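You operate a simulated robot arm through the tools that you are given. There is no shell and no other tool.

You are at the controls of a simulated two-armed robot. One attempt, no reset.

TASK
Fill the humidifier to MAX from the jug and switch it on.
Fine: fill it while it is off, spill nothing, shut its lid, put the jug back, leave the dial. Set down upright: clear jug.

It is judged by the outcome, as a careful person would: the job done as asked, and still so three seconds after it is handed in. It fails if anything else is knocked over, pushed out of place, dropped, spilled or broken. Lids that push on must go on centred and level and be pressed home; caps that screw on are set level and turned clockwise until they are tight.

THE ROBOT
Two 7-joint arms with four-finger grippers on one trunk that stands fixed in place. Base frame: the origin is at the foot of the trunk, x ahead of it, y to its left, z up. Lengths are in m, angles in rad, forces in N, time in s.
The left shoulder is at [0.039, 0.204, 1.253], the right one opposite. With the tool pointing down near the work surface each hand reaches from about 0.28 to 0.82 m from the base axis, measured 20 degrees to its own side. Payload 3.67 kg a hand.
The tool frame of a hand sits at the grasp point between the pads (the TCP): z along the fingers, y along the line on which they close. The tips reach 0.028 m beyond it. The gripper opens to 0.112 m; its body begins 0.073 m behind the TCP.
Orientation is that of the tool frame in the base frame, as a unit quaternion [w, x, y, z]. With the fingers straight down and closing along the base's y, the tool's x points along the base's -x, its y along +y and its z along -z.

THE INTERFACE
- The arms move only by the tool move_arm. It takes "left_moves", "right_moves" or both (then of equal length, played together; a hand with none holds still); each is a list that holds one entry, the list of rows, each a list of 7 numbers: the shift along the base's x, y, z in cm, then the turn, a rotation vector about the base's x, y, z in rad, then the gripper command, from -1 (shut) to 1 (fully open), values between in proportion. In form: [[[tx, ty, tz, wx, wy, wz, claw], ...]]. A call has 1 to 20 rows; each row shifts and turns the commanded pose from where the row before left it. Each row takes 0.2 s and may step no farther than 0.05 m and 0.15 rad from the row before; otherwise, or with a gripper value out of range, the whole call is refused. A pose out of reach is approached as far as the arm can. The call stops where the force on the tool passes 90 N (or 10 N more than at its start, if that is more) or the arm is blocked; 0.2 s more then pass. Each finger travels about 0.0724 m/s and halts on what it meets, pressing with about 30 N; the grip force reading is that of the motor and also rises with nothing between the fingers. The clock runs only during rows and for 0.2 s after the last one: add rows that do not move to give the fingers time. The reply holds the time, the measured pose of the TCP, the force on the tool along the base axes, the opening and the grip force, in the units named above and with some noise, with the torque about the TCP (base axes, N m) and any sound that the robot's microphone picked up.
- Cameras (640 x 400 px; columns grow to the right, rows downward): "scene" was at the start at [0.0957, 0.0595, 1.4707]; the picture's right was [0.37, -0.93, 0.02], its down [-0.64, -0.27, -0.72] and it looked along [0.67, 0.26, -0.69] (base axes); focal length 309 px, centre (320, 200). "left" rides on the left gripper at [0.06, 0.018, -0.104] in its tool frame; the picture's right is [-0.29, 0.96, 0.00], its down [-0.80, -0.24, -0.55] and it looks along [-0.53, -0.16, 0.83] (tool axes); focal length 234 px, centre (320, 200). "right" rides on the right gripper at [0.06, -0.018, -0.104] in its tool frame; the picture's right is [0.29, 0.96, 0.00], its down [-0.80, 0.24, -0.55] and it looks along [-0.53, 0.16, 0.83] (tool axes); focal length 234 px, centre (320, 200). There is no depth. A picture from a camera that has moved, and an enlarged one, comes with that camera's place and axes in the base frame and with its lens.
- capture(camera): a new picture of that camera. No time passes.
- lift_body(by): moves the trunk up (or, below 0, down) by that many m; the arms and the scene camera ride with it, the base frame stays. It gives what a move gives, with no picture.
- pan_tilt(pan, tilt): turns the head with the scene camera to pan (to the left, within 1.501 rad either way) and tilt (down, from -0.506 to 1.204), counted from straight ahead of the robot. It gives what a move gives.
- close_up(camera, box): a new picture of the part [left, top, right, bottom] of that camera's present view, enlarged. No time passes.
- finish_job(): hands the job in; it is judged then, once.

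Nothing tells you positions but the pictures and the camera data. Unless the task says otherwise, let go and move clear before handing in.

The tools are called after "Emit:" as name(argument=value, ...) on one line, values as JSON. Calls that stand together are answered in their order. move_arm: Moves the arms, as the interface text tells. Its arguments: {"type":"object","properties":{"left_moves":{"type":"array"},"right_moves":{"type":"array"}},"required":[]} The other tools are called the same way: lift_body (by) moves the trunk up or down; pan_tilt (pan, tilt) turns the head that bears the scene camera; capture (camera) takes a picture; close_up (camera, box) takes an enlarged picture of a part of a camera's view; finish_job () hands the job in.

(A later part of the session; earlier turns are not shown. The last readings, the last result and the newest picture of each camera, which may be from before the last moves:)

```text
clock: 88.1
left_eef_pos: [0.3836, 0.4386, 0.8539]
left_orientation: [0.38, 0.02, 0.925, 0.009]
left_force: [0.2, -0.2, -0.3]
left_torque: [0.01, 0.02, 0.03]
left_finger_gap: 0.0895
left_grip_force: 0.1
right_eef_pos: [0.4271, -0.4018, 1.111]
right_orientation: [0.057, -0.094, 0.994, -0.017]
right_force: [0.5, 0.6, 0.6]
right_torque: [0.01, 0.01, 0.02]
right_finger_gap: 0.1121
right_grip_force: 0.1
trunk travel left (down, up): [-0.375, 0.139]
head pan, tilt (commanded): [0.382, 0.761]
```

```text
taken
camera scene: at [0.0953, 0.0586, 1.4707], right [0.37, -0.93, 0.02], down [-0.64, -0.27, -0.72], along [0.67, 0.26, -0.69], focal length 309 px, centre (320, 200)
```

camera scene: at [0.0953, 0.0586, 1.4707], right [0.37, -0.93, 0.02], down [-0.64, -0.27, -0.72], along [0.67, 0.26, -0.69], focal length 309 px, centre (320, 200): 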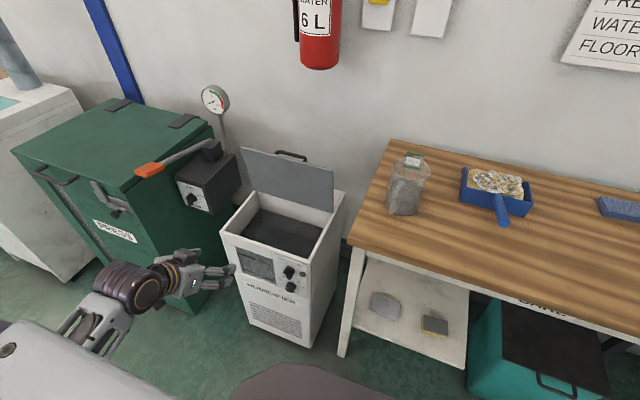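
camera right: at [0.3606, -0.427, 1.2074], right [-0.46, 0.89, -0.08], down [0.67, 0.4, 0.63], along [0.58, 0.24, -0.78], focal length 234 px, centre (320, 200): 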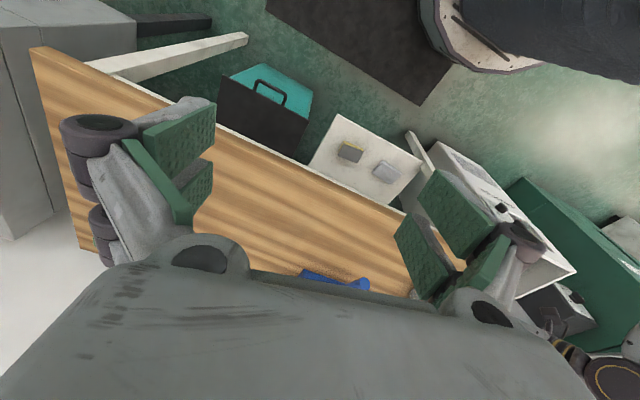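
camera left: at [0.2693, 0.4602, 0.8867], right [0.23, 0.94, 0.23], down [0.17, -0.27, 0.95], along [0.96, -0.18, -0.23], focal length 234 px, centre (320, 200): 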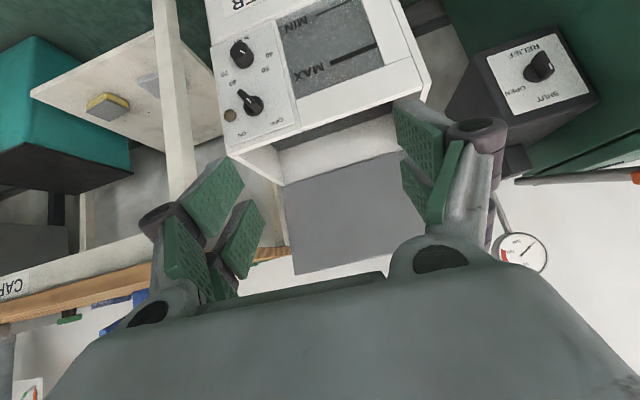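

Emit:
close_up(camera="left", box=[210, 0, 420, 130])

Emit:
close_up(camera="scene", box=[380, 145, 440, 220])

```text
3.05 times, centred on (315, 65) of left
camera zoom: at [0.2693, 0.4602, 0.8867], right [0.23, 0.94, 0.23], down [0.17, -0.27, 0.95], along [0.96, -0.18, -0.23], focal length 714 px, centre (335, 611)
```

zoom: 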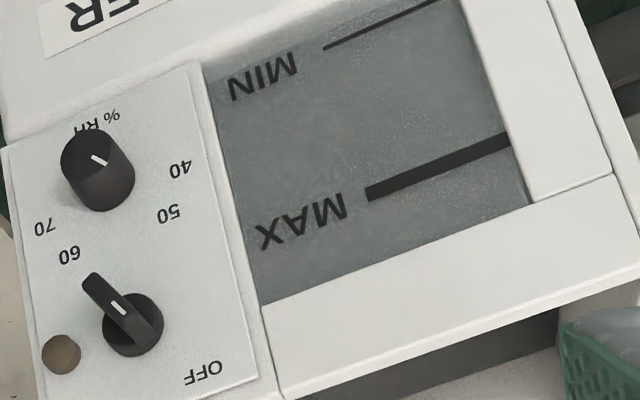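

```text
5.33 times, centred on (410, 182) of scene
camera zoom: at [0.0953, 0.0586, 1.4707], right [0.37, -0.93, 0.02], down [-0.64, -0.27, -0.72], along [0.67, 0.26, -0.69], focal length 1650 px, centre (-160, 293)
```

zoom: 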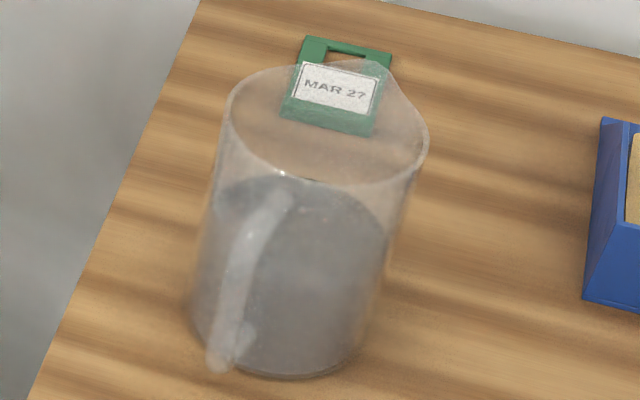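

Emit:
move_arm(left_moves=[[[-0.4, 0.3, -3.3, 0, -0.06, 0, 0.6], [-0.4, 0.3, -3.3, 0, -0.06, 0, 0.6], [-0.4, 0.3, -3.3, 0, -0.06, 0, 0.6], [-0.4, 0.3, -3.3, 0, -0.06, 0, 0.6], [-0.4, 0.3, -3.3, 0, -0.06, 0, 0.6], [-0.4, 0.3, -3.0, 0, -0.06, 0, 0.6], [0, 0, 0, 0, 0, 0, 0.6]]])

Emit:
capture(camera="left")

Emit:
capture(camera="scene")

```text
clock: 89.7
left_eef_pos: [0.359, 0.4557, 0.6566]
left_orientation: [0.539, 0.019, 0.842, 0.012]
left_force: [0.0, -0.4, 0.3]
left_torque: [0.01, -0.04, 0.01]
left_finger_gap: 0.0894
left_grip_force: 0.0
right_eef_pos: [0.4263, -0.401, 1.1108]
right_orientation: [0.057, -0.093, 0.994, -0.017]
right_force: [-0.1, 0.1, -0.4]
right_torque: [0.0, -0.02, -0.02]
right_finger_gap: 0.1122
right_grip_force: 0.1
trunk travel left (down, up): [-0.375, 0.139]
head pan, tilt (commanded): [0.382, 0.761]
```

```text
taken
camera left: at [0.2402, 0.4773, 0.647], right [0.14, 0.94, 0.3], down [-0.17, -0.28, 0.95], along [0.98, -0.18, 0.12], focal length 234 px, centre (320, 200)
```

left: 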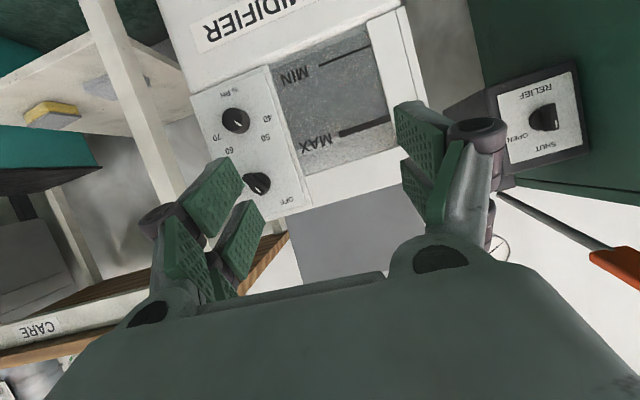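

```text
taken
camera scene: at [0.0949, 0.0586, 1.4707], right [0.37, -0.93, 0.02], down [-0.64, -0.27, -0.72], along [0.67, 0.26, -0.69], focal length 309 px, centre (320, 200)
```

scene: 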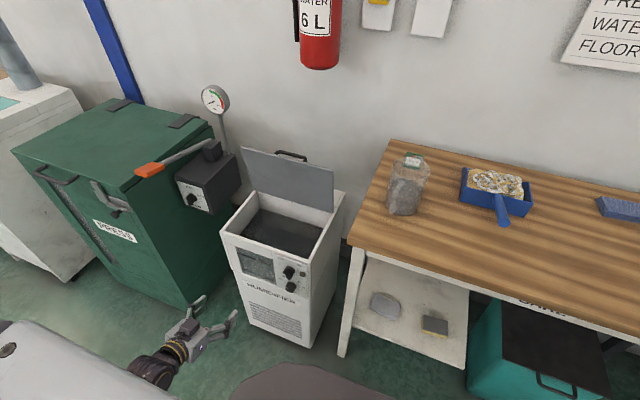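

The camera is now almost level with the window. Zooming in on it.

Emit:
close_up(camera="left", box=[265, 20, 405, 180])

Emit:
close_up(camera="left", box=[300, 100, 400, 175])

```text
2.50 times, centred on (335, 100) of left
camera zoom: at [0.2402, 0.4773, 0.647], right [0.14, 0.94, 0.3], down [-0.17, -0.28, 0.95], along [0.98, -0.18, 0.12], focal length 585 px, centre (282, 450)
```

zoom: 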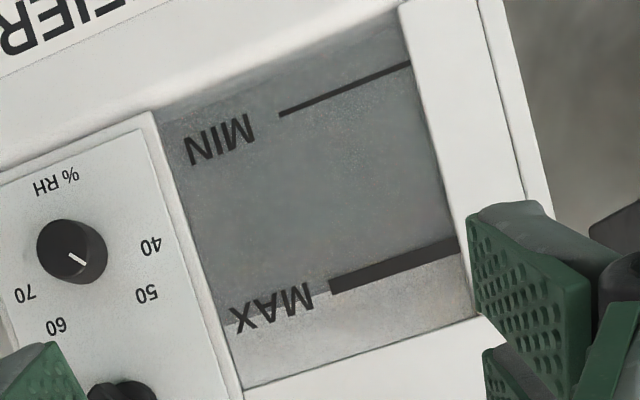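

```text
5.33 times, centred on (350, 138) of left
camera zoom: at [0.2402, 0.4773, 0.647], right [0.14, 0.94, 0.3], down [-0.17, -0.28, 0.95], along [0.98, -0.18, 0.12], focal length 1249 px, centre (160, 533)
```

zoom: 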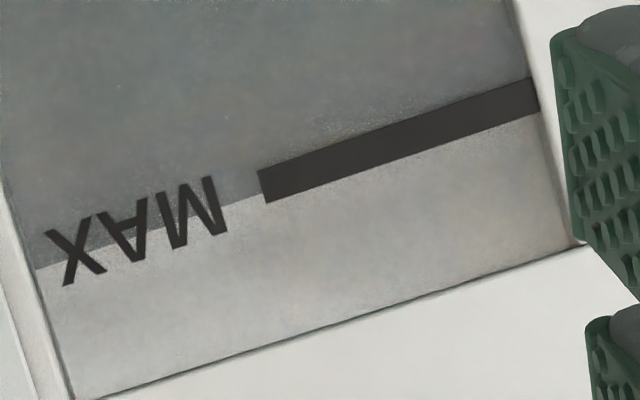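

The water line shows clearly now, right at the MAX bar, though my slightly raised eye level adds parallax. I'll lower the camera to the bar's own height to read it exactly.

Emit:
move_arm(left_moves=[[[0, 0, -1.4, 0, 0, 0, 0.6], [0, 0, -1.4, 0, 0, 0, 0.6], [0, 0, 0, 0, 0, 0, 0.6]]])

Emit:
close_up(camera="left", box=[265, 20, 405, 180])

Emit:
close_up(camera="left", box=[300, 100, 400, 175])

```text
clock: 90.5
left_eef_pos: [0.3604, 0.4551, 0.6289]
left_orientation: [0.539, 0.018, 0.842, 0.012]
left_force: [0.6, -0.2, 0.1]
left_torque: [0.01, 0.01, 0.02]
left_finger_gap: 0.0896
left_grip_force: 0.1
right_eef_pos: [0.4267, -0.4004, 1.1101]
right_orientation: [0.057, -0.094, 0.994, -0.018]
right_force: [0.0, 0.4, 0.1]
right_torque: [-0.01, -0.02, -0.01]
right_finger_gap: 0.112
right_grip_force: 0.0
trunk travel left (down, up): [-0.375, 0.139]
head pan, tilt (commanded): [0.382, 0.761]
```

```text
2.50 times, centred on (335, 100) of left
camera zoom: at [0.241, 0.476, 0.619], right [0.14, 0.94, 0.3], down [-0.17, -0.28, 0.95], along [0.98, -0.18, 0.13], focal length 585 px, centre (282, 450)
```

zoom: 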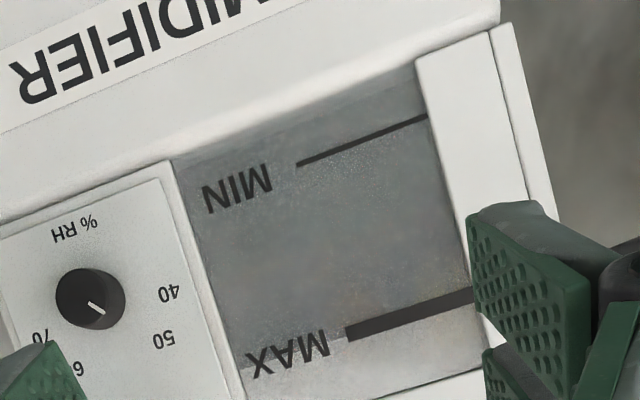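

```text
5.33 times, centred on (350, 138) of left
camera zoom: at [0.241, 0.476, 0.619], right [0.14, 0.94, 0.3], down [-0.17, -0.28, 0.95], along [0.98, -0.18, 0.13], focal length 1249 px, centre (160, 533)
```

zoom: 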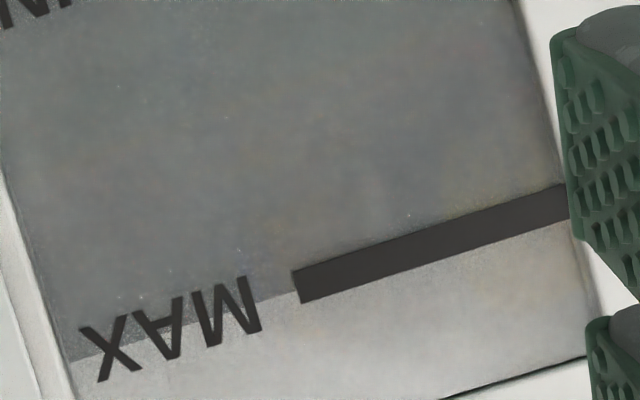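

Emit:
close_up(camera="left", box=[325, 135, 375, 175])

Emit:
close_up(camera="left", box=[305, 145, 350, 180])

```text
10.00 times, centred on (350, 155) of left
camera zoom: at [0.241, 0.476, 0.619], right [0.14, 0.94, 0.3], down [-0.17, -0.28, 0.95], along [0.98, -0.18, 0.13], focal length 2342 px, centre (20, 650)
```

zoom: 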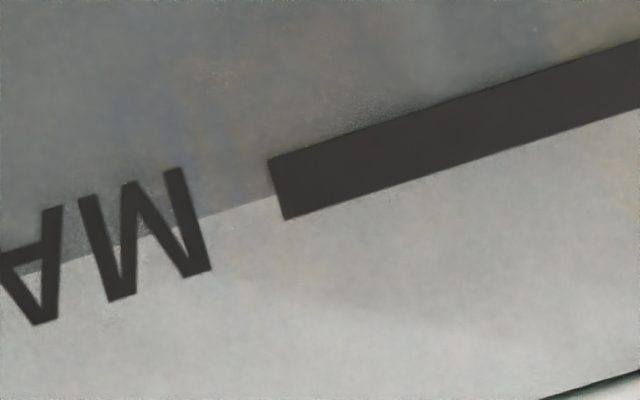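

```text
11.43 times, centred on (328, 162) of left
camera zoom: at [0.241, 0.476, 0.619], right [0.14, 0.94, 0.3], down [-0.17, -0.28, 0.95], along [0.98, -0.18, 0.13], focal length 2676 px, centre (234, 629)
```

zoom: 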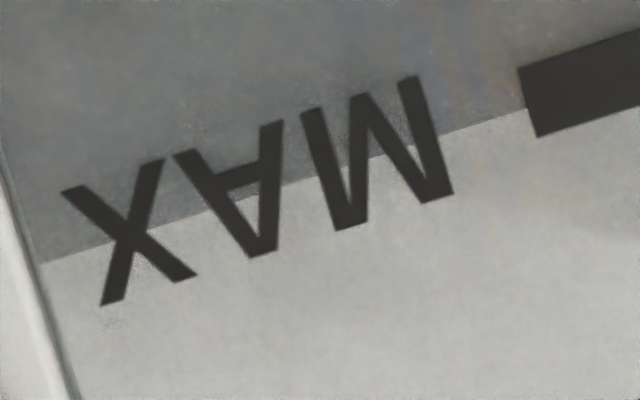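

The water line sits right on the MAX bar, essentially at its centre, so the fill is done. Now I'll close the lid, starting by raising the left hand and turning it back to the handle-grip orientation above the open lid.

Emit:
move_arm(left_moves=[[[-0.5, 0, 3.0, 0, 0.1, 0, 0.6], [0, 0, 4.4, 0, 0.14, 0, 0], [0, 0, 4.5, 0, 0.14, 0, -0.48], [0.5, 0, 4.5, 0, 0.14, 0, -0.48], [0.5, 0, 4.5, 0, 0.14, 0, -0.48], [0.5, 0, 4.5, 0, 0.14, 0, -0.48], [0.5, 0, 4.5, 0, 0.14, 0, -0.48], [0.5, 0, 4.5, 0, 0.14, 0, -0.48], [0.5, 0, 4.5, 0, 0.14, 0, -0.48], [0, 0, 0, 0, 0, 0, -0.48]]])

Emit:
capture(camera="scene")

```text
clock: 92.7
left_eef_pos: [0.3809, 0.4546, 1.0188]
left_orientation: [-0.042, 0.022, 0.999, -0.001]
left_force: [-0.2, 0.0, 0.4]
left_torque: [-0.01, -0.02, -0.01]
left_finger_gap: 0.0289
left_grip_force: 0.0
right_eef_pos: [0.426, -0.4006, 1.1108]
right_orientation: [0.057, -0.094, 0.994, -0.019]
right_force: [-0.2, 0.4, -0.1]
right_torque: [0.01, -0.01, -0.02]
right_finger_gap: 0.1121
right_grip_force: 0.0
trunk travel left (down, up): [-0.375, 0.139]
head pan, tilt (commanded): [0.382, 0.761]
```

```text
taken
camera scene: at [0.0944, 0.0592, 1.4707], right [0.37, -0.93, 0.02], down [-0.64, -0.27, -0.72], along [0.67, 0.26, -0.69], focal length 309 px, centre (320, 200)
```

scene: 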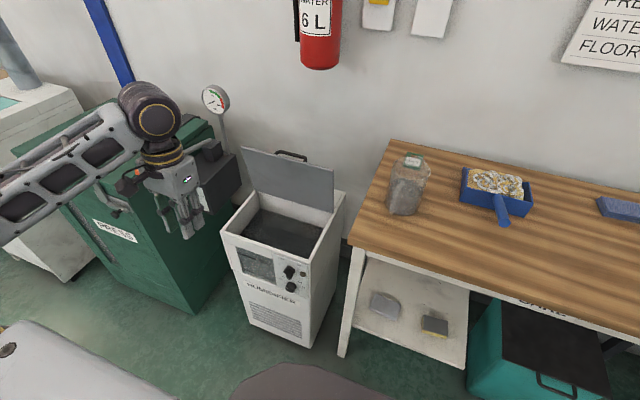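

Emit:
move_arm(left_moves=[[[2, 0, 1.5, 0, -0.084, 0, -0.48], [2.6, -0.25, 0.9, 0, 0, -0.1428, -0.48], [2.6, -0.25, 0.9, 0, 0, -0.1428, -0.48], [2.6, -0.25, 0.9, 0, 0, -0.1428, -0.48], [2.6, -0.25, 0.9, 0, 0, -0.1428, -0.48], [2.6, -0.25, 0.9, 0, 0, -0.1428, -0.48], [2.6, -0.25, 0.9, 0, 0, -0.1428, -0.48], [2.6, -0.25, 0.9, 0, 0, -0.1428, -0.48], [2.6, -0.25, 0.9, 0, 0, -0.1428, -0.48], [2.6, -0.25, 0.9, 0, 0, -0.1428, -0.48], [2.6, -0.25, 0, 0, 0, -0.1428, -0.48], [2.6, -0.25, 0, 0, 0, -0.1428, -0.48], [2.6, -0.1, 0, 0, -0.06, 0, -0.48], [2.6, 0, 0, 0, -0.06, 0, -0.48], [2.6, 0, 0, 0, -0.06, 0, -0.48], [2.2, 0, 0, 0, -0.06, 0, -0.48], [0, 0, 0, 0, 0, 0, -0.48]]])

Emit:
capture(camera="left")

Emit:
capture(camera="scene")

```text
clock: 96.3
left_eef_pos: [0.7905, 0.4245, 1.1156]
left_orientation: [0.084, 0.718, 0.686, 0.086]
left_force: [-0.1, 0.6, 0.2]
left_torque: [-0.01, 0.0, 0.01]
left_finger_gap: 0.0292
left_grip_force: 0.0
right_eef_pos: [0.4278, -0.4006, 1.111]
right_orientation: [0.056, -0.094, 0.994, -0.018]
right_force: [-0.1, 0.6, 0.6]
right_torque: [0.03, 0.0, -0.02]
right_finger_gap: 0.1117
right_grip_force: 0.0
trunk travel left (down, up): [-0.375, 0.139]
head pan, tilt (commanded): [0.382, 0.761]
```

```text
taken
camera left: at [0.7859, 0.4849, 1.2212], right [0.92, -0.33, 0.23], down [-0.4, -0.79, 0.47], along [0.02, -0.52, -0.85], focal length 234 px, centre (320, 200)
```

left: 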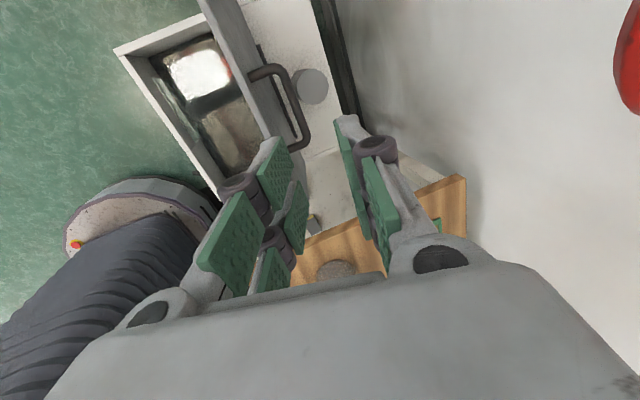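

```text
taken
camera scene: at [0.0954, 0.0594, 1.4707], right [0.37, -0.93, 0.02], down [-0.64, -0.27, -0.72], along [0.67, 0.26, -0.69], focal length 309 px, centre (320, 200)
```

scene: 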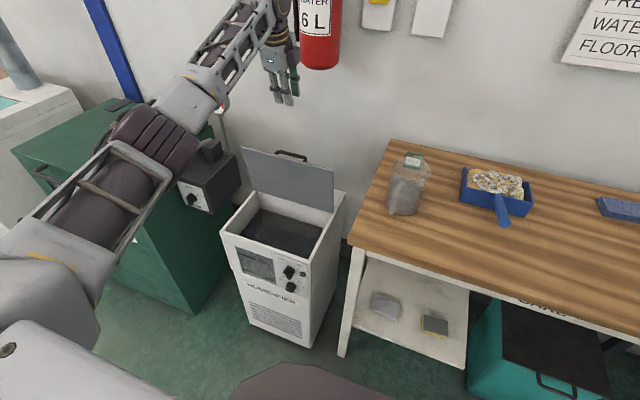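

The lid hasn't moved, and the handle bar is still near (0.815, 0.43, 0.887). I'll descend over it along the reverse of my earlier exit path.

Emit:
move_arm(left_moves=[[[0.35, -0.05, -3.8, 0, -0.032, 0.012, -0.48], [0.35, -0.05, -3.8, 0, -0.032, 0.012, -0.48], [0.33, -0.04, -3.8, 0, -0.032, 0.012, -0.48], [0, 0, -3.0, 0, 0, 0, -0.48], [0, 0, -2.0, 0, 0, 0, -0.48], [0, 0, 0, 0, 0, 0, -0.48]]])

Emit:
capture(camera="left")

Emit:
close_up(camera="scene", box=[220, 90, 350, 230])

```text
clock: 97.7
left_eef_pos: [0.8007, 0.4236, 0.9508]
left_orientation: [0.116, 0.7, 0.694, 0.123]
left_force: [-0.1, 1.4, 0.0]
left_torque: [0.0, -0.03, -0.02]
left_finger_gap: 0.0291
left_grip_force: 0.0
right_eef_pos: [0.426, -0.4004, 1.1102]
right_orientation: [0.057, -0.093, 0.994, -0.019]
right_force: [0.1, -0.3, 0.1]
right_torque: [0.03, 0.03, 0.02]
right_finger_gap: 0.112
right_grip_force: 0.0
trunk travel left (down, up): [-0.375, 0.139]
head pan, tilt (commanded): [0.382, 0.761]
```

```text
taken
camera left: at [0.7847, 0.4834, 1.055], right [0.9, -0.3, 0.31], down [-0.41, -0.8, 0.43], along [0.12, -0.52, -0.84], focal length 234 px, centre (320, 200)
```

left: 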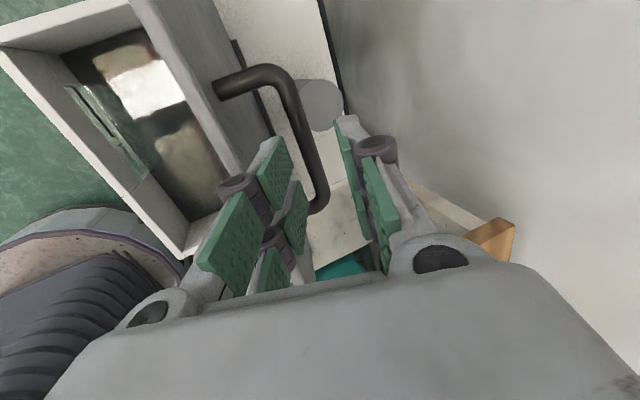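

```text
2.86 times, centred on (285, 160) of scene
camera zoom: at [0.0953, 0.0591, 1.4707], right [0.37, -0.93, 0.02], down [-0.64, -0.27, -0.72], along [0.67, 0.26, -0.69], focal length 884 px, centre (420, 314)
```

zoom: 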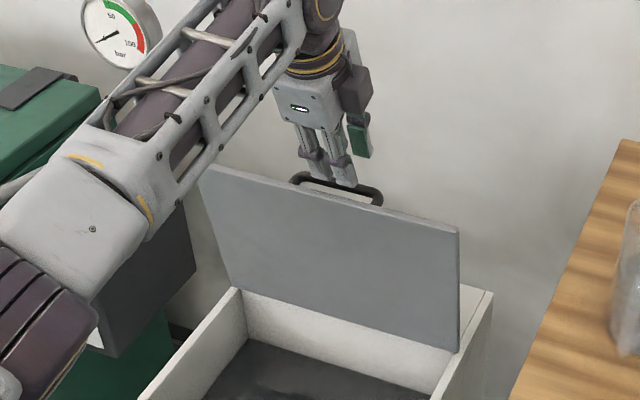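

Emit:
move_arm(left_moves=[[[0.2, 0, -1.5, 0, 0, 0, -0.48], [0.2, 0, -1.2, 0, 0, 0, -0.48], [0.35, 0, -1.0, 0, 0, 0, -0.48], [0.4, 0, -0.9, 0, 0, 0, -0.48], [0, 0, 0, 0, 0, 0, -0.48]]])

Emit:
capture(camera="left")

```text
clock: 98.9
left_eef_pos: [0.8125, 0.4249, 0.9028]
left_orientation: [0.116, 0.701, 0.693, 0.123]
left_force: [0.1, -0.7, -0.1]
left_torque: [-0.03, -0.01, 0.02]
left_finger_gap: 0.029
left_grip_force: 0.0
right_eef_pos: [0.4265, -0.4004, 1.1108]
right_orientation: [0.057, -0.093, 0.994, -0.019]
right_force: [-0.5, -0.8, -0.6]
right_torque: [0.04, 0.0, 0.02]
right_finger_gap: 0.1121
right_grip_force: 0.2
trunk travel left (down, up): [-0.375, 0.139]
head pan, tilt (commanded): [0.382, 0.761]
```

```text
taken
camera left: at [0.7964, 0.4838, 1.0087], right [0.9, -0.3, 0.31], down [-0.41, -0.8, 0.43], along [0.12, -0.52, -0.84], focal length 234 px, centre (320, 200)
```

left: 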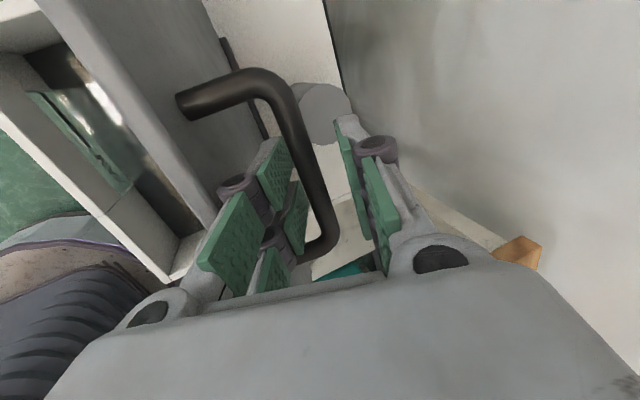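

Emit:
move_arm(left_moves=[[[0.2, 0, -0.8, 0, -0.03, 0, -0.48], [0.2, 0, -0.7, 0, -0.03, 0, -0.48], [0, 0, 0, 0, 0, 0, -0.7], [0, 0, 0, 0, 0, 0, -0.85], [0, 0, 0, 0, 0, 0, -0.85]]])

Emit:
capture(camera="left")

```text
clock: 100.1
left_eef_pos: [0.8166, 0.4255, 0.8882]
left_orientation: [0.135, 0.696, 0.69, 0.143]
left_force: [-1.4, -0.1, -4.8]
left_torque: [0.33, 0.03, -0.52]
left_finger_gap: 0.0103
left_grip_force: 44.8
right_eef_pos: [0.4261, -0.3996, 1.1112]
right_orientation: [0.056, -0.094, 0.994, -0.019]
right_force: [0.0, 1.3, 0.6]
right_torque: [0.03, -0.01, -0.06]
right_finger_gap: 0.1121
right_grip_force: 0.1
trunk travel left (down, up): [-0.375, 0.139]
head pan, tilt (commanded): [0.382, 0.761]
```

```text
taken
camera left: at [0.7937, 0.4843, 0.9914], right [0.88, -0.3, 0.37], down [-0.44, -0.8, 0.41], along [0.17, -0.52, -0.84], focal length 234 px, centre (320, 200)
```

left: 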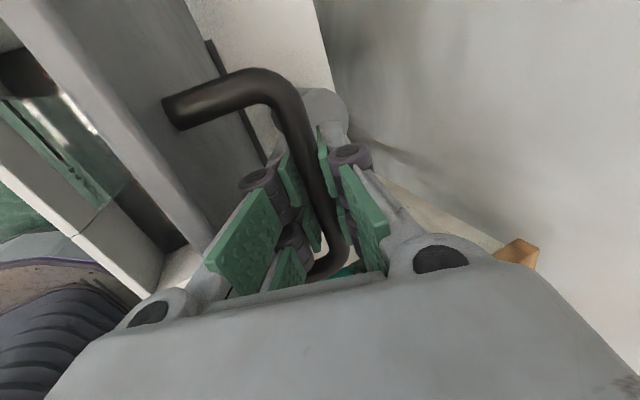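

The handle is gripped again. I'll lower the lid along the same arc in reverse, checking forces as I go.

Emit:
move_arm(left_moves=[[[-0.93, 0, 0.05, 0, 0, 0, -1], [-0.93, 0, 0.05, 0, 0, 0, -1], [-0.93, 0, -0.03, 0, 0, 0, -1], [-0.93, 0, -0.04, 0, 0, 0, -1], [-1.83, 0, -0.27, 0, 0.06, 0, -1], [0, 0, 0, 0, 0, 0, -1]]])

Emit:
close_up(camera="scene", box=[220, 110, 350, 240])

```text
clock: 101.5
left_eef_pos: [0.7624, 0.4244, 0.8868]
left_orientation: [0.115, 0.7, 0.695, 0.122]
left_force: [3.0, 2.3, -8.1]
left_torque: [1.1, -0.15, -0.56]
left_finger_gap: 0.0104
left_grip_force: 44.5
right_eef_pos: [0.4276, -0.3994, 1.1112]
right_orientation: [0.057, -0.093, 0.994, -0.018]
right_force: [0.4, -0.5, 0.0]
right_torque: [0.03, 0.01, -0.02]
right_finger_gap: 0.1122
right_grip_force: 0.0
trunk travel left (down, up): [-0.375, 0.139]
head pan, tilt (commanded): [0.382, 0.761]
```

```text
3.08 times, centred on (285, 175) of scene
camera zoom: at [0.0971, 0.0597, 1.4705], right [0.37, -0.93, 0.02], down [-0.64, -0.27, -0.72], along [0.67, 0.26, -0.69], focal length 952 px, centre (428, 277)
```

zoom: 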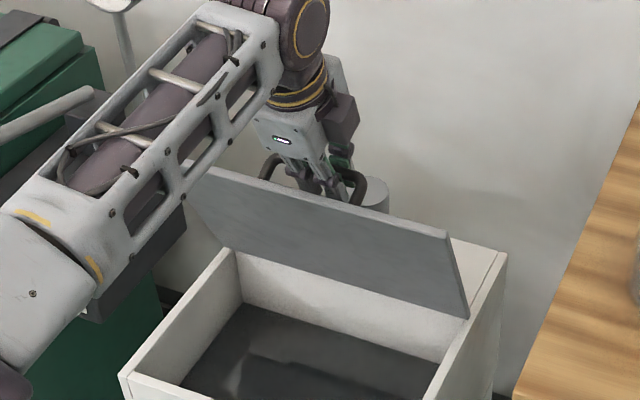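

Emit:
move_arm(left_moves=[[[-1.75, 0, -0.6, 0, 0.06, 0, -1], [-1.75, 0, -0.68, 0, 0.06, 0, -1], [-1.68, 0, -0.82, 0, 0.08, 0, -1], [-1.59, 0, -0.98, 0, 0.08, 0, -1], [0, 0, 0, 0, 0, 0, -1]]])

Emit:
close_up(camera="scene", box=[220, 110, 350, 240])

```text
clock: 102.7
left_eef_pos: [0.6907, 0.4252, 0.8572]
left_orientation: [0.017, 0.709, 0.705, 0.024]
left_force: [-3.0, 7.1, 5.5]
left_torque: [0.52, -0.11, -0.39]
left_finger_gap: 0.01
left_grip_force: 45.3
right_eef_pos: [0.4258, -0.3998, 1.1109]
right_orientation: [0.056, -0.094, 0.994, -0.019]
right_force: [-0.2, 0.4, -0.8]
right_torque: [-0.01, 0.0, -0.02]
right_finger_gap: 0.1119
right_grip_force: 0.2
trunk travel left (down, up): [-0.375, 0.139]
head pan, tilt (commanded): [0.382, 0.761]
```

```text
3.08 times, centred on (285, 175) of scene
camera zoom: at [0.0943, 0.0595, 1.4707], right [0.37, -0.93, 0.02], down [-0.64, -0.27, -0.72], along [0.67, 0.26, -0.69], focal length 952 px, centre (428, 277)
```

zoom: 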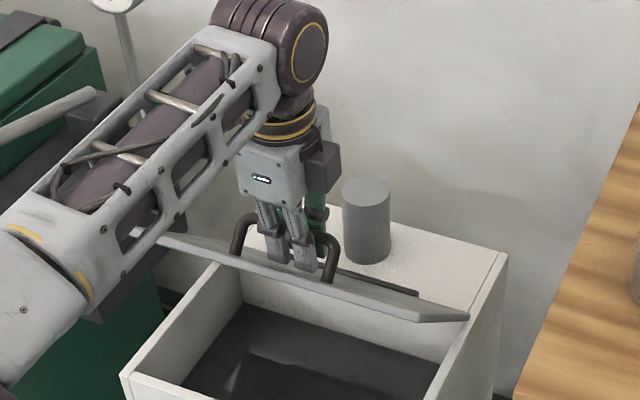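

Emit:
move_arm(left_moves=[[[-1.55, 0.15, -1.0, 0, 0, 0, -1], [-1.37, 0, -1.22, 0, 0, 0, -1], [-1.24, 0, -1.39, 0, 0, 0, -1], [-1.09, 0, -1.5, 0, 0, 0, -1], [0, 0, 0, 0, 0, 0, -1]]])

Emit:
close_up(camera="scene", box=[220, 130, 350, 260])

Emit:
capture(camera="left")

```text
clock: 103.9
left_eef_pos: [0.6402, 0.4238, 0.8052]
left_orientation: [0.018, 0.71, 0.703, 0.023]
left_force: [1.7, -4.3, 0.9]
left_torque: [-0.4, -0.42, 0.49]
left_finger_gap: 0.0131
left_grip_force: 44.8
right_eef_pos: [0.4263, -0.4014, 1.1107]
right_orientation: [0.056, -0.092, 0.994, -0.017]
right_force: [0.4, 0.4, 0.3]
right_torque: [-0.03, 0.01, -0.02]
right_finger_gap: 0.1122
right_grip_force: 0.1
trunk travel left (down, up): [-0.375, 0.139]
head pan, tilt (commanded): [0.382, 0.761]
```

```text
3.08 times, centred on (285, 195) of scene
camera zoom: at [0.0956, 0.0586, 1.4707], right [0.37, -0.93, 0.02], down [-0.64, -0.27, -0.72], along [0.67, 0.26, -0.69], focal length 952 px, centre (428, 215)
```

zoom: 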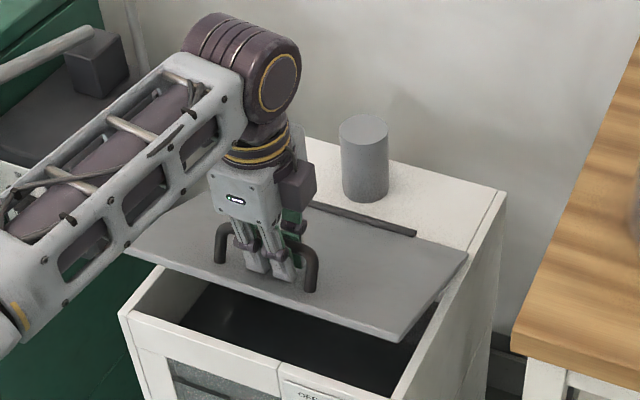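

```text
taken
camera left: at [0.6537, 0.4843, 0.9102], right [0.95, -0.3, 0.05], down [-0.28, -0.8, 0.53], along [-0.12, -0.52, -0.84], focal length 234 px, centre (320, 200)
```

left: 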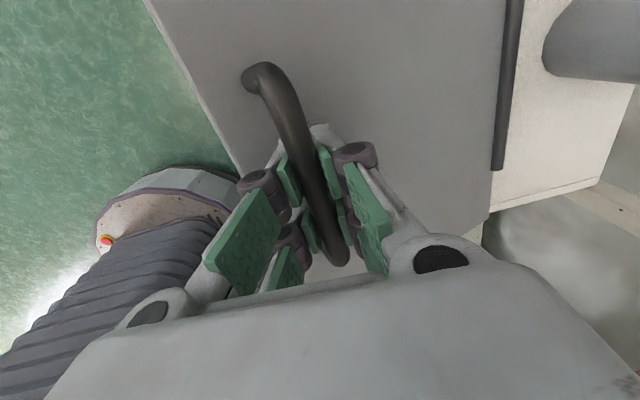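

Emit:
move_arm(left_moves=[[[-0.94, 0, -1.5, 0, 0, 0, -1], [-0.8, 0, -1.6, 0, 0, 0, -1], [0, 0, 0, 0, 0, 0, -1]]])

Emit:
close_up(camera="scene", box=[220, 150, 330, 260])

Emit:
close_up(camera="left", box=[200, 40, 440, 290])

```text
clock: 104.7
left_eef_pos: [0.6244, 0.4247, 0.7759]
left_orientation: [0.018, 0.71, 0.704, 0.024]
left_force: [4.3, -3.1, -0.3]
left_torque: [-0.86, -0.43, 0.95]
left_finger_gap: 0.0134
left_grip_force: 45.0
right_eef_pos: [0.4272, -0.4002, 1.111]
right_orientation: [0.055, -0.094, 0.994, -0.017]
right_force: [0.7, 0.0, -0.9]
right_torque: [-0.02, -0.02, 0.02]
right_finger_gap: 0.1121
right_grip_force: 0.0
trunk travel left (down, up): [-0.375, 0.139]
head pan, tilt (commanded): [0.382, 0.761]
```

```text
3.64 times, centred on (275, 205) of scene
camera zoom: at [0.0959, 0.0589, 1.4706], right [0.37, -0.93, 0.02], down [-0.64, -0.27, -0.72], along [0.67, 0.26, -0.69], focal length 1125 px, centre (484, 182)
```

zoom: 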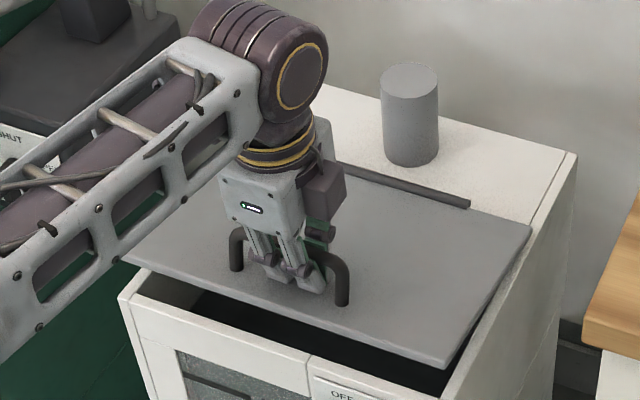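

```text
1.60 times, centred on (320, 165) of left
camera zoom: at [0.6372, 0.4841, 0.8798], right [0.95, -0.3, 0.05], down [-0.28, -0.8, 0.53], along [-0.12, -0.52, -0.85], focal length 375 px, centre (320, 256)
```

zoom: 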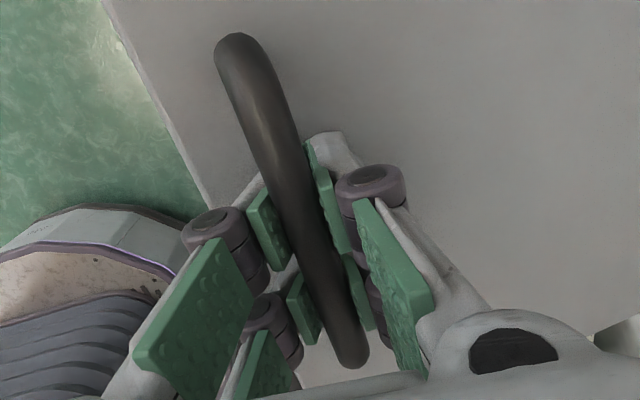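

Emit:
move_arm(left_moves=[[[-0.32, 0, -0.85, 0, 0, 0, -1], [-0.28, 0, -0.88, 0, 0, 0, -1], [0, 0, 0, 0, 0, 0, -1]]])

Emit:
close_up(camera="scene", box=[220, 150, 330, 260])

```text
clock: 105.5
left_eef_pos: [0.6171, 0.4241, 0.7571]
left_orientation: [0.017, 0.71, 0.704, 0.024]
left_force: [4.9, -2.9, 4.9]
left_torque: [-1.12, -1.06, 1.38]
left_finger_gap: 0.0129
left_grip_force: 45.2
right_eef_pos: [0.4259, -0.4016, 1.1111]
right_orientation: [0.057, -0.093, 0.994, -0.017]
right_force: [-0.4, -0.2, -0.1]
right_torque: [-0.03, 0.01, -0.03]
right_finger_gap: 0.1121
right_grip_force: 0.1
trunk travel left (down, up): [-0.375, 0.139]
head pan, tilt (commanded): [0.382, 0.761]
```

```text
3.64 times, centred on (275, 205) of scene
camera zoom: at [0.0951, 0.0585, 1.4707], right [0.37, -0.93, 0.02], down [-0.64, -0.27, -0.72], along [0.67, 0.26, -0.69], focal length 1125 px, centre (484, 182)
```

zoom: 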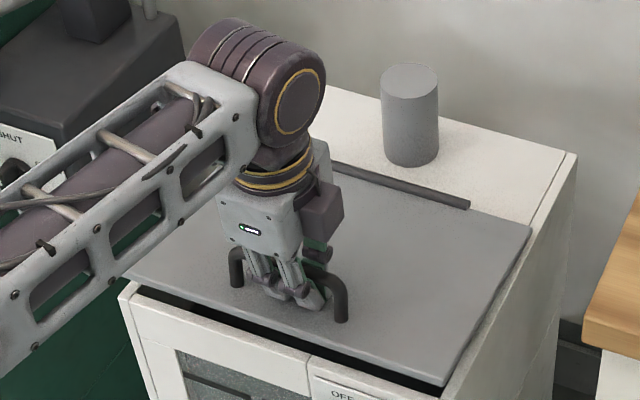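

Emit:
move_arm(left_moves=[[[-0.22, 0, -0.7, 0, 0, 0, -1], [-0.12, 0, -0.5, 0, 0, 0, -1], [0, 0, 0, 0, 0, 0, -1]]])

Emit:
close_up(camera="scene", box=[220, 150, 330, 260])

```text
clock: 106.3
left_eef_pos: [0.6134, 0.4244, 0.744]
left_orientation: [0.017, 0.71, 0.704, 0.023]
left_force: [-1.2, -2.3, 5.1]
left_torque: [-0.88, -1.03, 1.44]
left_finger_gap: 0.0123
left_grip_force: 44.7
right_eef_pos: [0.4253, -0.4007, 1.11]
right_orientation: [0.058, -0.093, 0.994, -0.017]
right_force: [0.2, 0.0, 0.1]
right_torque: [0.02, -0.02, -0.02]
right_finger_gap: 0.1122
right_grip_force: 0.0
trunk travel left (down, up): [-0.375, 0.139]
head pan, tilt (commanded): [0.382, 0.761]
```

```text
3.64 times, centred on (275, 205) of scene
camera zoom: at [0.0944, 0.0585, 1.4707], right [0.37, -0.93, 0.02], down [-0.64, -0.27, -0.72], along [0.67, 0.26, -0.69], focal length 1125 px, centre (484, 182)
```

zoom: 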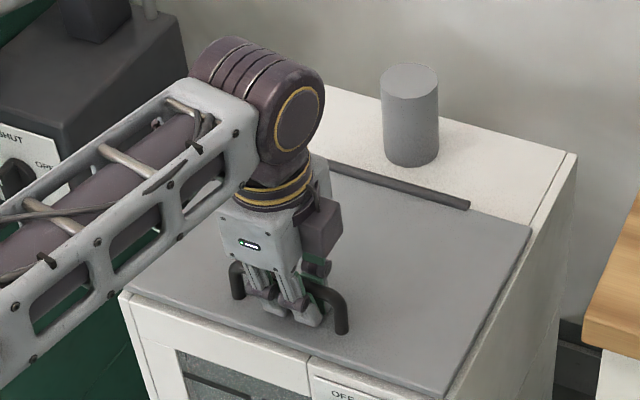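

Emit:
move_arm(left_moves=[[[-0.08, 0, -0.4, 0, 0, 0, -1], [0, 0, -0.3, 0, 0, 0, -1], [0, 0, 0, 0, 0, 0, -1]]])

Emit:
close_up(camera="scene", box=[220, 180, 330, 270])

```text
clock: 107.1
left_eef_pos: [0.6115, 0.426, 0.7385]
left_orientation: [0.016, 0.709, 0.704, 0.024]
left_force: [-8.6, -3.7, 7.6]
left_torque: [-0.84, -1.12, 1.47]
left_finger_gap: 0.0119
left_grip_force: 44.8
right_eef_pos: [0.4252, -0.4018, 1.1111]
right_orientation: [0.057, -0.093, 0.994, -0.018]
right_force: [-0.7, 0.4, -0.2]
right_torque: [0.02, -0.01, -0.03]
right_finger_gap: 0.112
right_grip_force: 0.0
trunk travel left (down, up): [-0.375, 0.139]
head pan, tilt (commanded): [0.382, 0.761]
```

```text
4.44 times, centred on (275, 225) of scene
camera zoom: at [0.0933, 0.0582, 1.4708], right [0.37, -0.93, 0.02], down [-0.64, -0.27, -0.72], along [0.67, 0.26, -0.69], focal length 1375 px, centre (520, 89)
```

zoom: 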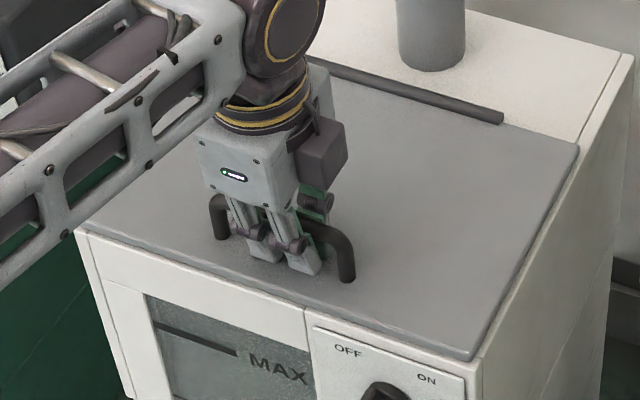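

The lid looks shut. I'll press down lightly to confirm it is fully seated, then release the handle.

Emit:
move_arm(left_moves=[[[0, 0, -0.4, 0, 0, 0, -1], [0, 0, -0.3, 0, 0, 0, -1], [0, 0, 0, 0, 0, 0, -1]]])

Emit:
close_up(camera="scene", box=[220, 180, 330, 270])

```text
clock: 107.9
left_eef_pos: [0.6109, 0.4236, 0.7373]
left_orientation: [0.02, 0.71, 0.704, 0.028]
left_force: [-5.6, -1.4, 32.8]
left_torque: [-1.43, 0.09, 1.49]
left_finger_gap: 0.012
left_grip_force: 44.6
right_eef_pos: [0.4207, -0.403, 1.1118]
right_orientation: [0.058, -0.093, 0.994, -0.017]
right_force: [1.0, -0.1, 0.8]
right_torque: [0.02, 0.05, 0.03]
right_finger_gap: 0.1119
right_grip_force: 0.1
trunk travel left (down, up): [-0.375, 0.139]
head pan, tilt (commanded): [0.382, 0.761]
```

```text
4.44 times, centred on (275, 225) of scene
camera zoom: at [0.0816, 0.0557, 1.4717], right [0.37, -0.93, 0.01], down [-0.63, -0.27, -0.73], along [0.68, 0.26, -0.69], focal length 1375 px, centre (520, 89)
```

zoom: 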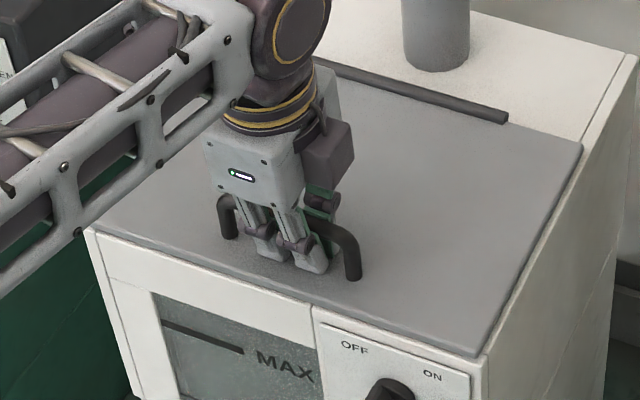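

The lid is against its stop. I'll relieve the pressure, open the fingers and lift away.

Emit:
move_arm(left_moves=[[[0, 0, 0.6, 0, 0, 0, -1], [0.1, 0, 0.1, 0, 0, 0, -0.8], [0, 0, 0.2, 0, 0, 0, -0.4], [0, 0, 0, 0, 0, 0, 0.2], [0, 0, 0, 0, 0, 0, 0.6], [0, 0, 1, 0, 0, 0, 0.6], [0, 0, 3, 0, 0, 0, 0.6], [0, 0, 4, 0, 0, 0, 0.6], [-1, 0, 4, 0, 0, 0, 0.6], [-2, 0, 4, 0, 0, 0, 0.6], [0, 0, 0, 0, 0, 0, 0.6]]])

Emit:
capture(camera="left")

Emit:
close_up(camera="scene", box=[200, 150, 350, 310])

```text
clock: 110.3
left_eef_pos: [0.5834, 0.4248, 0.9002]
left_orientation: [0.017, 0.71, 0.703, 0.023]
left_force: [0.9, 0.0, -0.4]
left_torque: [0.01, -0.01, 0.01]
left_finger_gap: 0.0898
left_grip_force: 0.0
right_eef_pos: [0.4264, -0.4007, 1.1112]
right_orientation: [0.056, -0.093, 0.994, -0.019]
right_force: [0.0, -0.6, 1.4]
right_torque: [-0.02, 0.03, -0.02]
right_finger_gap: 0.1119
right_grip_force: 0.2
trunk travel left (down, up): [-0.375, 0.139]
head pan, tilt (commanded): [0.382, 0.761]
```

```text
taken
camera left: at [0.596, 0.4835, 1.0061], right [0.95, -0.3, 0.05], down [-0.28, -0.8, 0.53], along [-0.12, -0.52, -0.85], focal length 234 px, centre (320, 200)
```

left: 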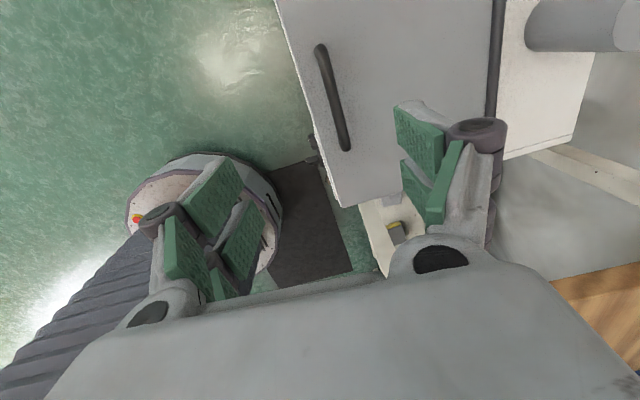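

```text
2.50 times, centred on (275, 230) of scene
camera zoom: at [0.0959, 0.0593, 1.4706], right [0.37, -0.93, 0.02], down [-0.64, -0.27, -0.72], along [0.67, 0.26, -0.69], focal length 773 px, centre (432, 125)
```

zoom: 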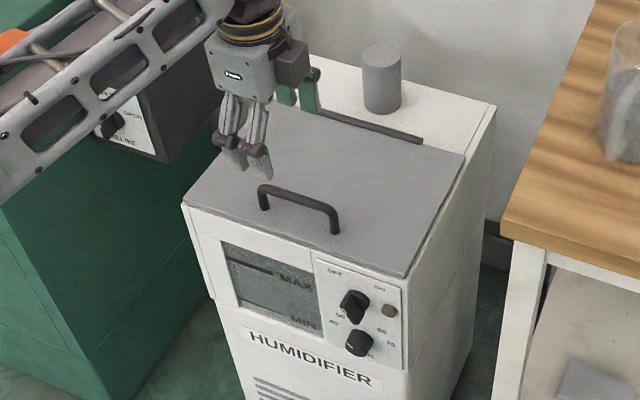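

The lid is shut and looks just as it did at the start. Next I'll bring the left hand in front of the panel, level and facing forward, for a close frontal look at the switch.

Emit:
move_arm(left_moves=[[[-2.2, -0.6, 1, 0, 0, 0.1428, 0.6], [-2.2, -0.6, 0, 0, 0, 0.1428, 0.6], [-2.2, -0.6, 0, 0, 0, 0.1428, 0.6], [-2.2, -0.6, 0, 0, 0, 0.1428, 0.6], [-2.2, -0.6, 0, 0, 0, 0.1428, 0.6], [-2.2, -0.6, 0, 0, 0, 0.1428, 0.6], [-2.2, -0.6, 0, 0, 0, 0.1428, 0.6], [-2.2, -0.6, 0, 0, 0, 0.1428, 0.6], [-2.2, -0.6, 0, 0, 0, 0.1428, 0.6], [-1.5, -0.6, 0, 0, 0, 0.1428, 0.6], [-0.5, -0.6, 0, 0, 0, 0.1428, 0.6], [0, 0, 0, 0, 0, 0, 0.6]]])

Emit:
capture(camera="scene")

```text
clock: 112.9
left_eef_pos: [0.3655, 0.3624, 0.9109]
left_orientation: [-0.004, 0.005, 1.0, 0.028]
left_force: [-0.3, 0.2, 1.1]
left_torque: [-0.03, 0.02, 0.0]
left_finger_gap: 0.0895
left_grip_force: 0.1
right_eef_pos: [0.4266, -0.4001, 1.1112]
right_orientation: [0.057, -0.093, 0.994, -0.019]
right_force: [-0.4, 0.4, -0.2]
right_torque: [0.01, -0.01, 0.05]
right_finger_gap: 0.1122
right_grip_force: 0.1
trunk travel left (down, up): [-0.375, 0.139]
head pan, tilt (commanded): [0.382, 0.761]
```

```text
taken
camera scene: at [0.0952, 0.0591, 1.4707], right [0.37, -0.93, 0.02], down [-0.64, -0.27, -0.72], along [0.67, 0.26, -0.69], focal length 309 px, centre (320, 200)
```

scene: 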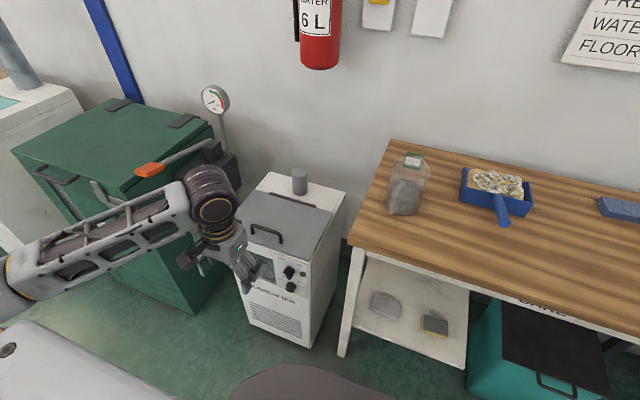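

Emit:
move_arm(left_moves=[[[0, -0.4, -2.0, -0.056, -0.1, 0, 0.6], [0, -0.4, -2.2, 0, -0.147, 0, 0.6], [0, -0.4, -2.2, 0, -0.147, 0, 0.6], [0, -0.4, -2.2, 0, -0.147, 0, 0.6], [0, -0.4, -2.2, 0, -0.147, 0, 0.6], [0, -0.4, -2.2, 0, -0.147, 0, 0.6], [0, -0.4, -2.2, 0, -0.147, 0, 0.6], [0, -0.4, -2.2, 0, -0.147, 0, 0.6], [0, -0.4, -2.2, 0, -0.147, 0, 0.6], [0, -0.4, -2.2, 0, -0.147, 0, 0.6], [0, 0, -2.2, 0, -0.147, 0, 0.6], [0, 0, 0, 0, 0, 0, 0.6]]])

Emit:
capture(camera="left")

Emit:
capture(camera="scene")

```text
clock: 115.5
left_eef_pos: [0.3664, 0.3196, 0.6707]
left_orientation: [0.704, 0.003, 0.71, 0.002]
left_force: [-0.1, 0.1, 0.5]
left_torque: [0.04, 0.03, 0.0]
left_finger_gap: 0.0896
left_grip_force: 0.0
right_eef_pos: [0.4253, -0.4, 1.1102]
right_orientation: [0.057, -0.094, 0.994, -0.018]
right_force: [-0.2, -0.1, 0.7]
right_torque: [-0.02, -0.01, -0.01]
right_finger_gap: 0.112
right_grip_force: 0.1
trunk travel left (down, up): [-0.375, 0.139]
head pan, tilt (commanded): [0.382, 0.761]
```

```text
taken
camera left: at [0.262, 0.3379, 0.6121], right [0.0, 0.96, 0.29], down [-0.55, -0.25, 0.8], along [0.84, -0.16, 0.52], focal length 234 px, centre (320, 200)
```

left: 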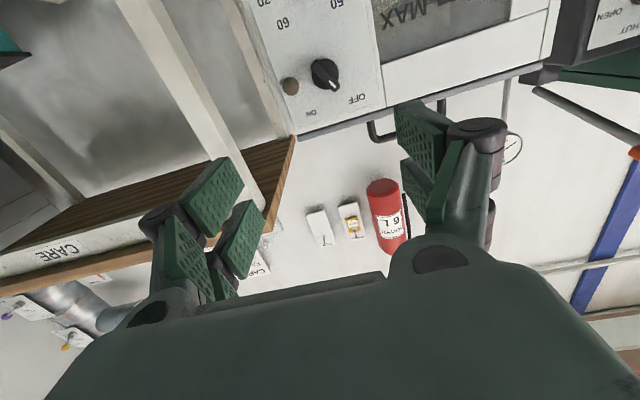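

```text
taken
camera scene: at [0.0945, 0.0586, 1.4708], right [0.37, -0.93, 0.02], down [-0.64, -0.27, -0.72], along [0.67, 0.26, -0.69], focal length 309 px, centre (320, 200)
```

scene: 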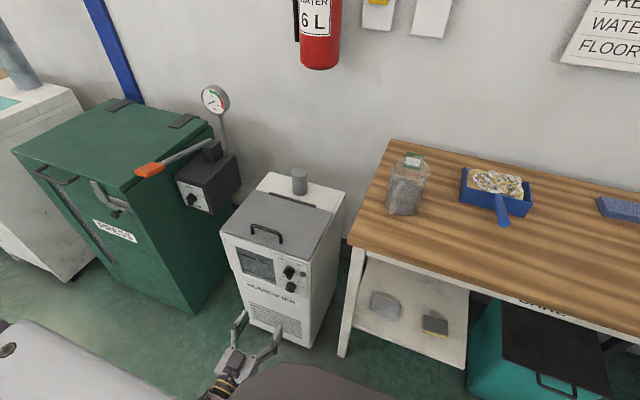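

Emit:
close_up(camera="left", box=[265, 20, 395, 140])

Emit:
close_up(camera="scene", box=[265, 250, 315, 300])

```text
3.33 times, centred on (330, 80) of left
camera zoom: at [0.262, 0.3379, 0.6121], right [0.0, 0.96, 0.29], down [-0.55, -0.25, 0.8], along [0.84, -0.16, 0.52], focal length 781 px, centre (287, 600)
```

zoom: 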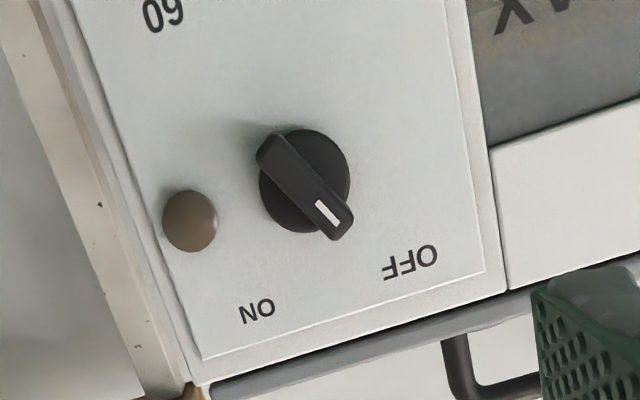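

```text
8.00 times, centred on (290, 275) of scene
camera zoom: at [0.0945, 0.0586, 1.4708], right [0.37, -0.93, 0.02], down [-0.64, -0.27, -0.72], along [0.67, 0.26, -0.69], focal length 2475 px, centre (560, -400)
```

zoom: 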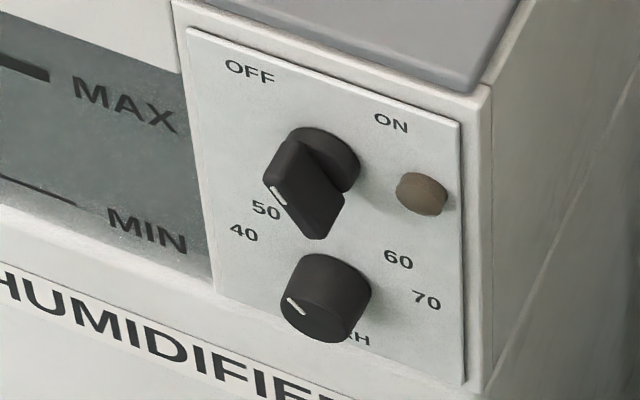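

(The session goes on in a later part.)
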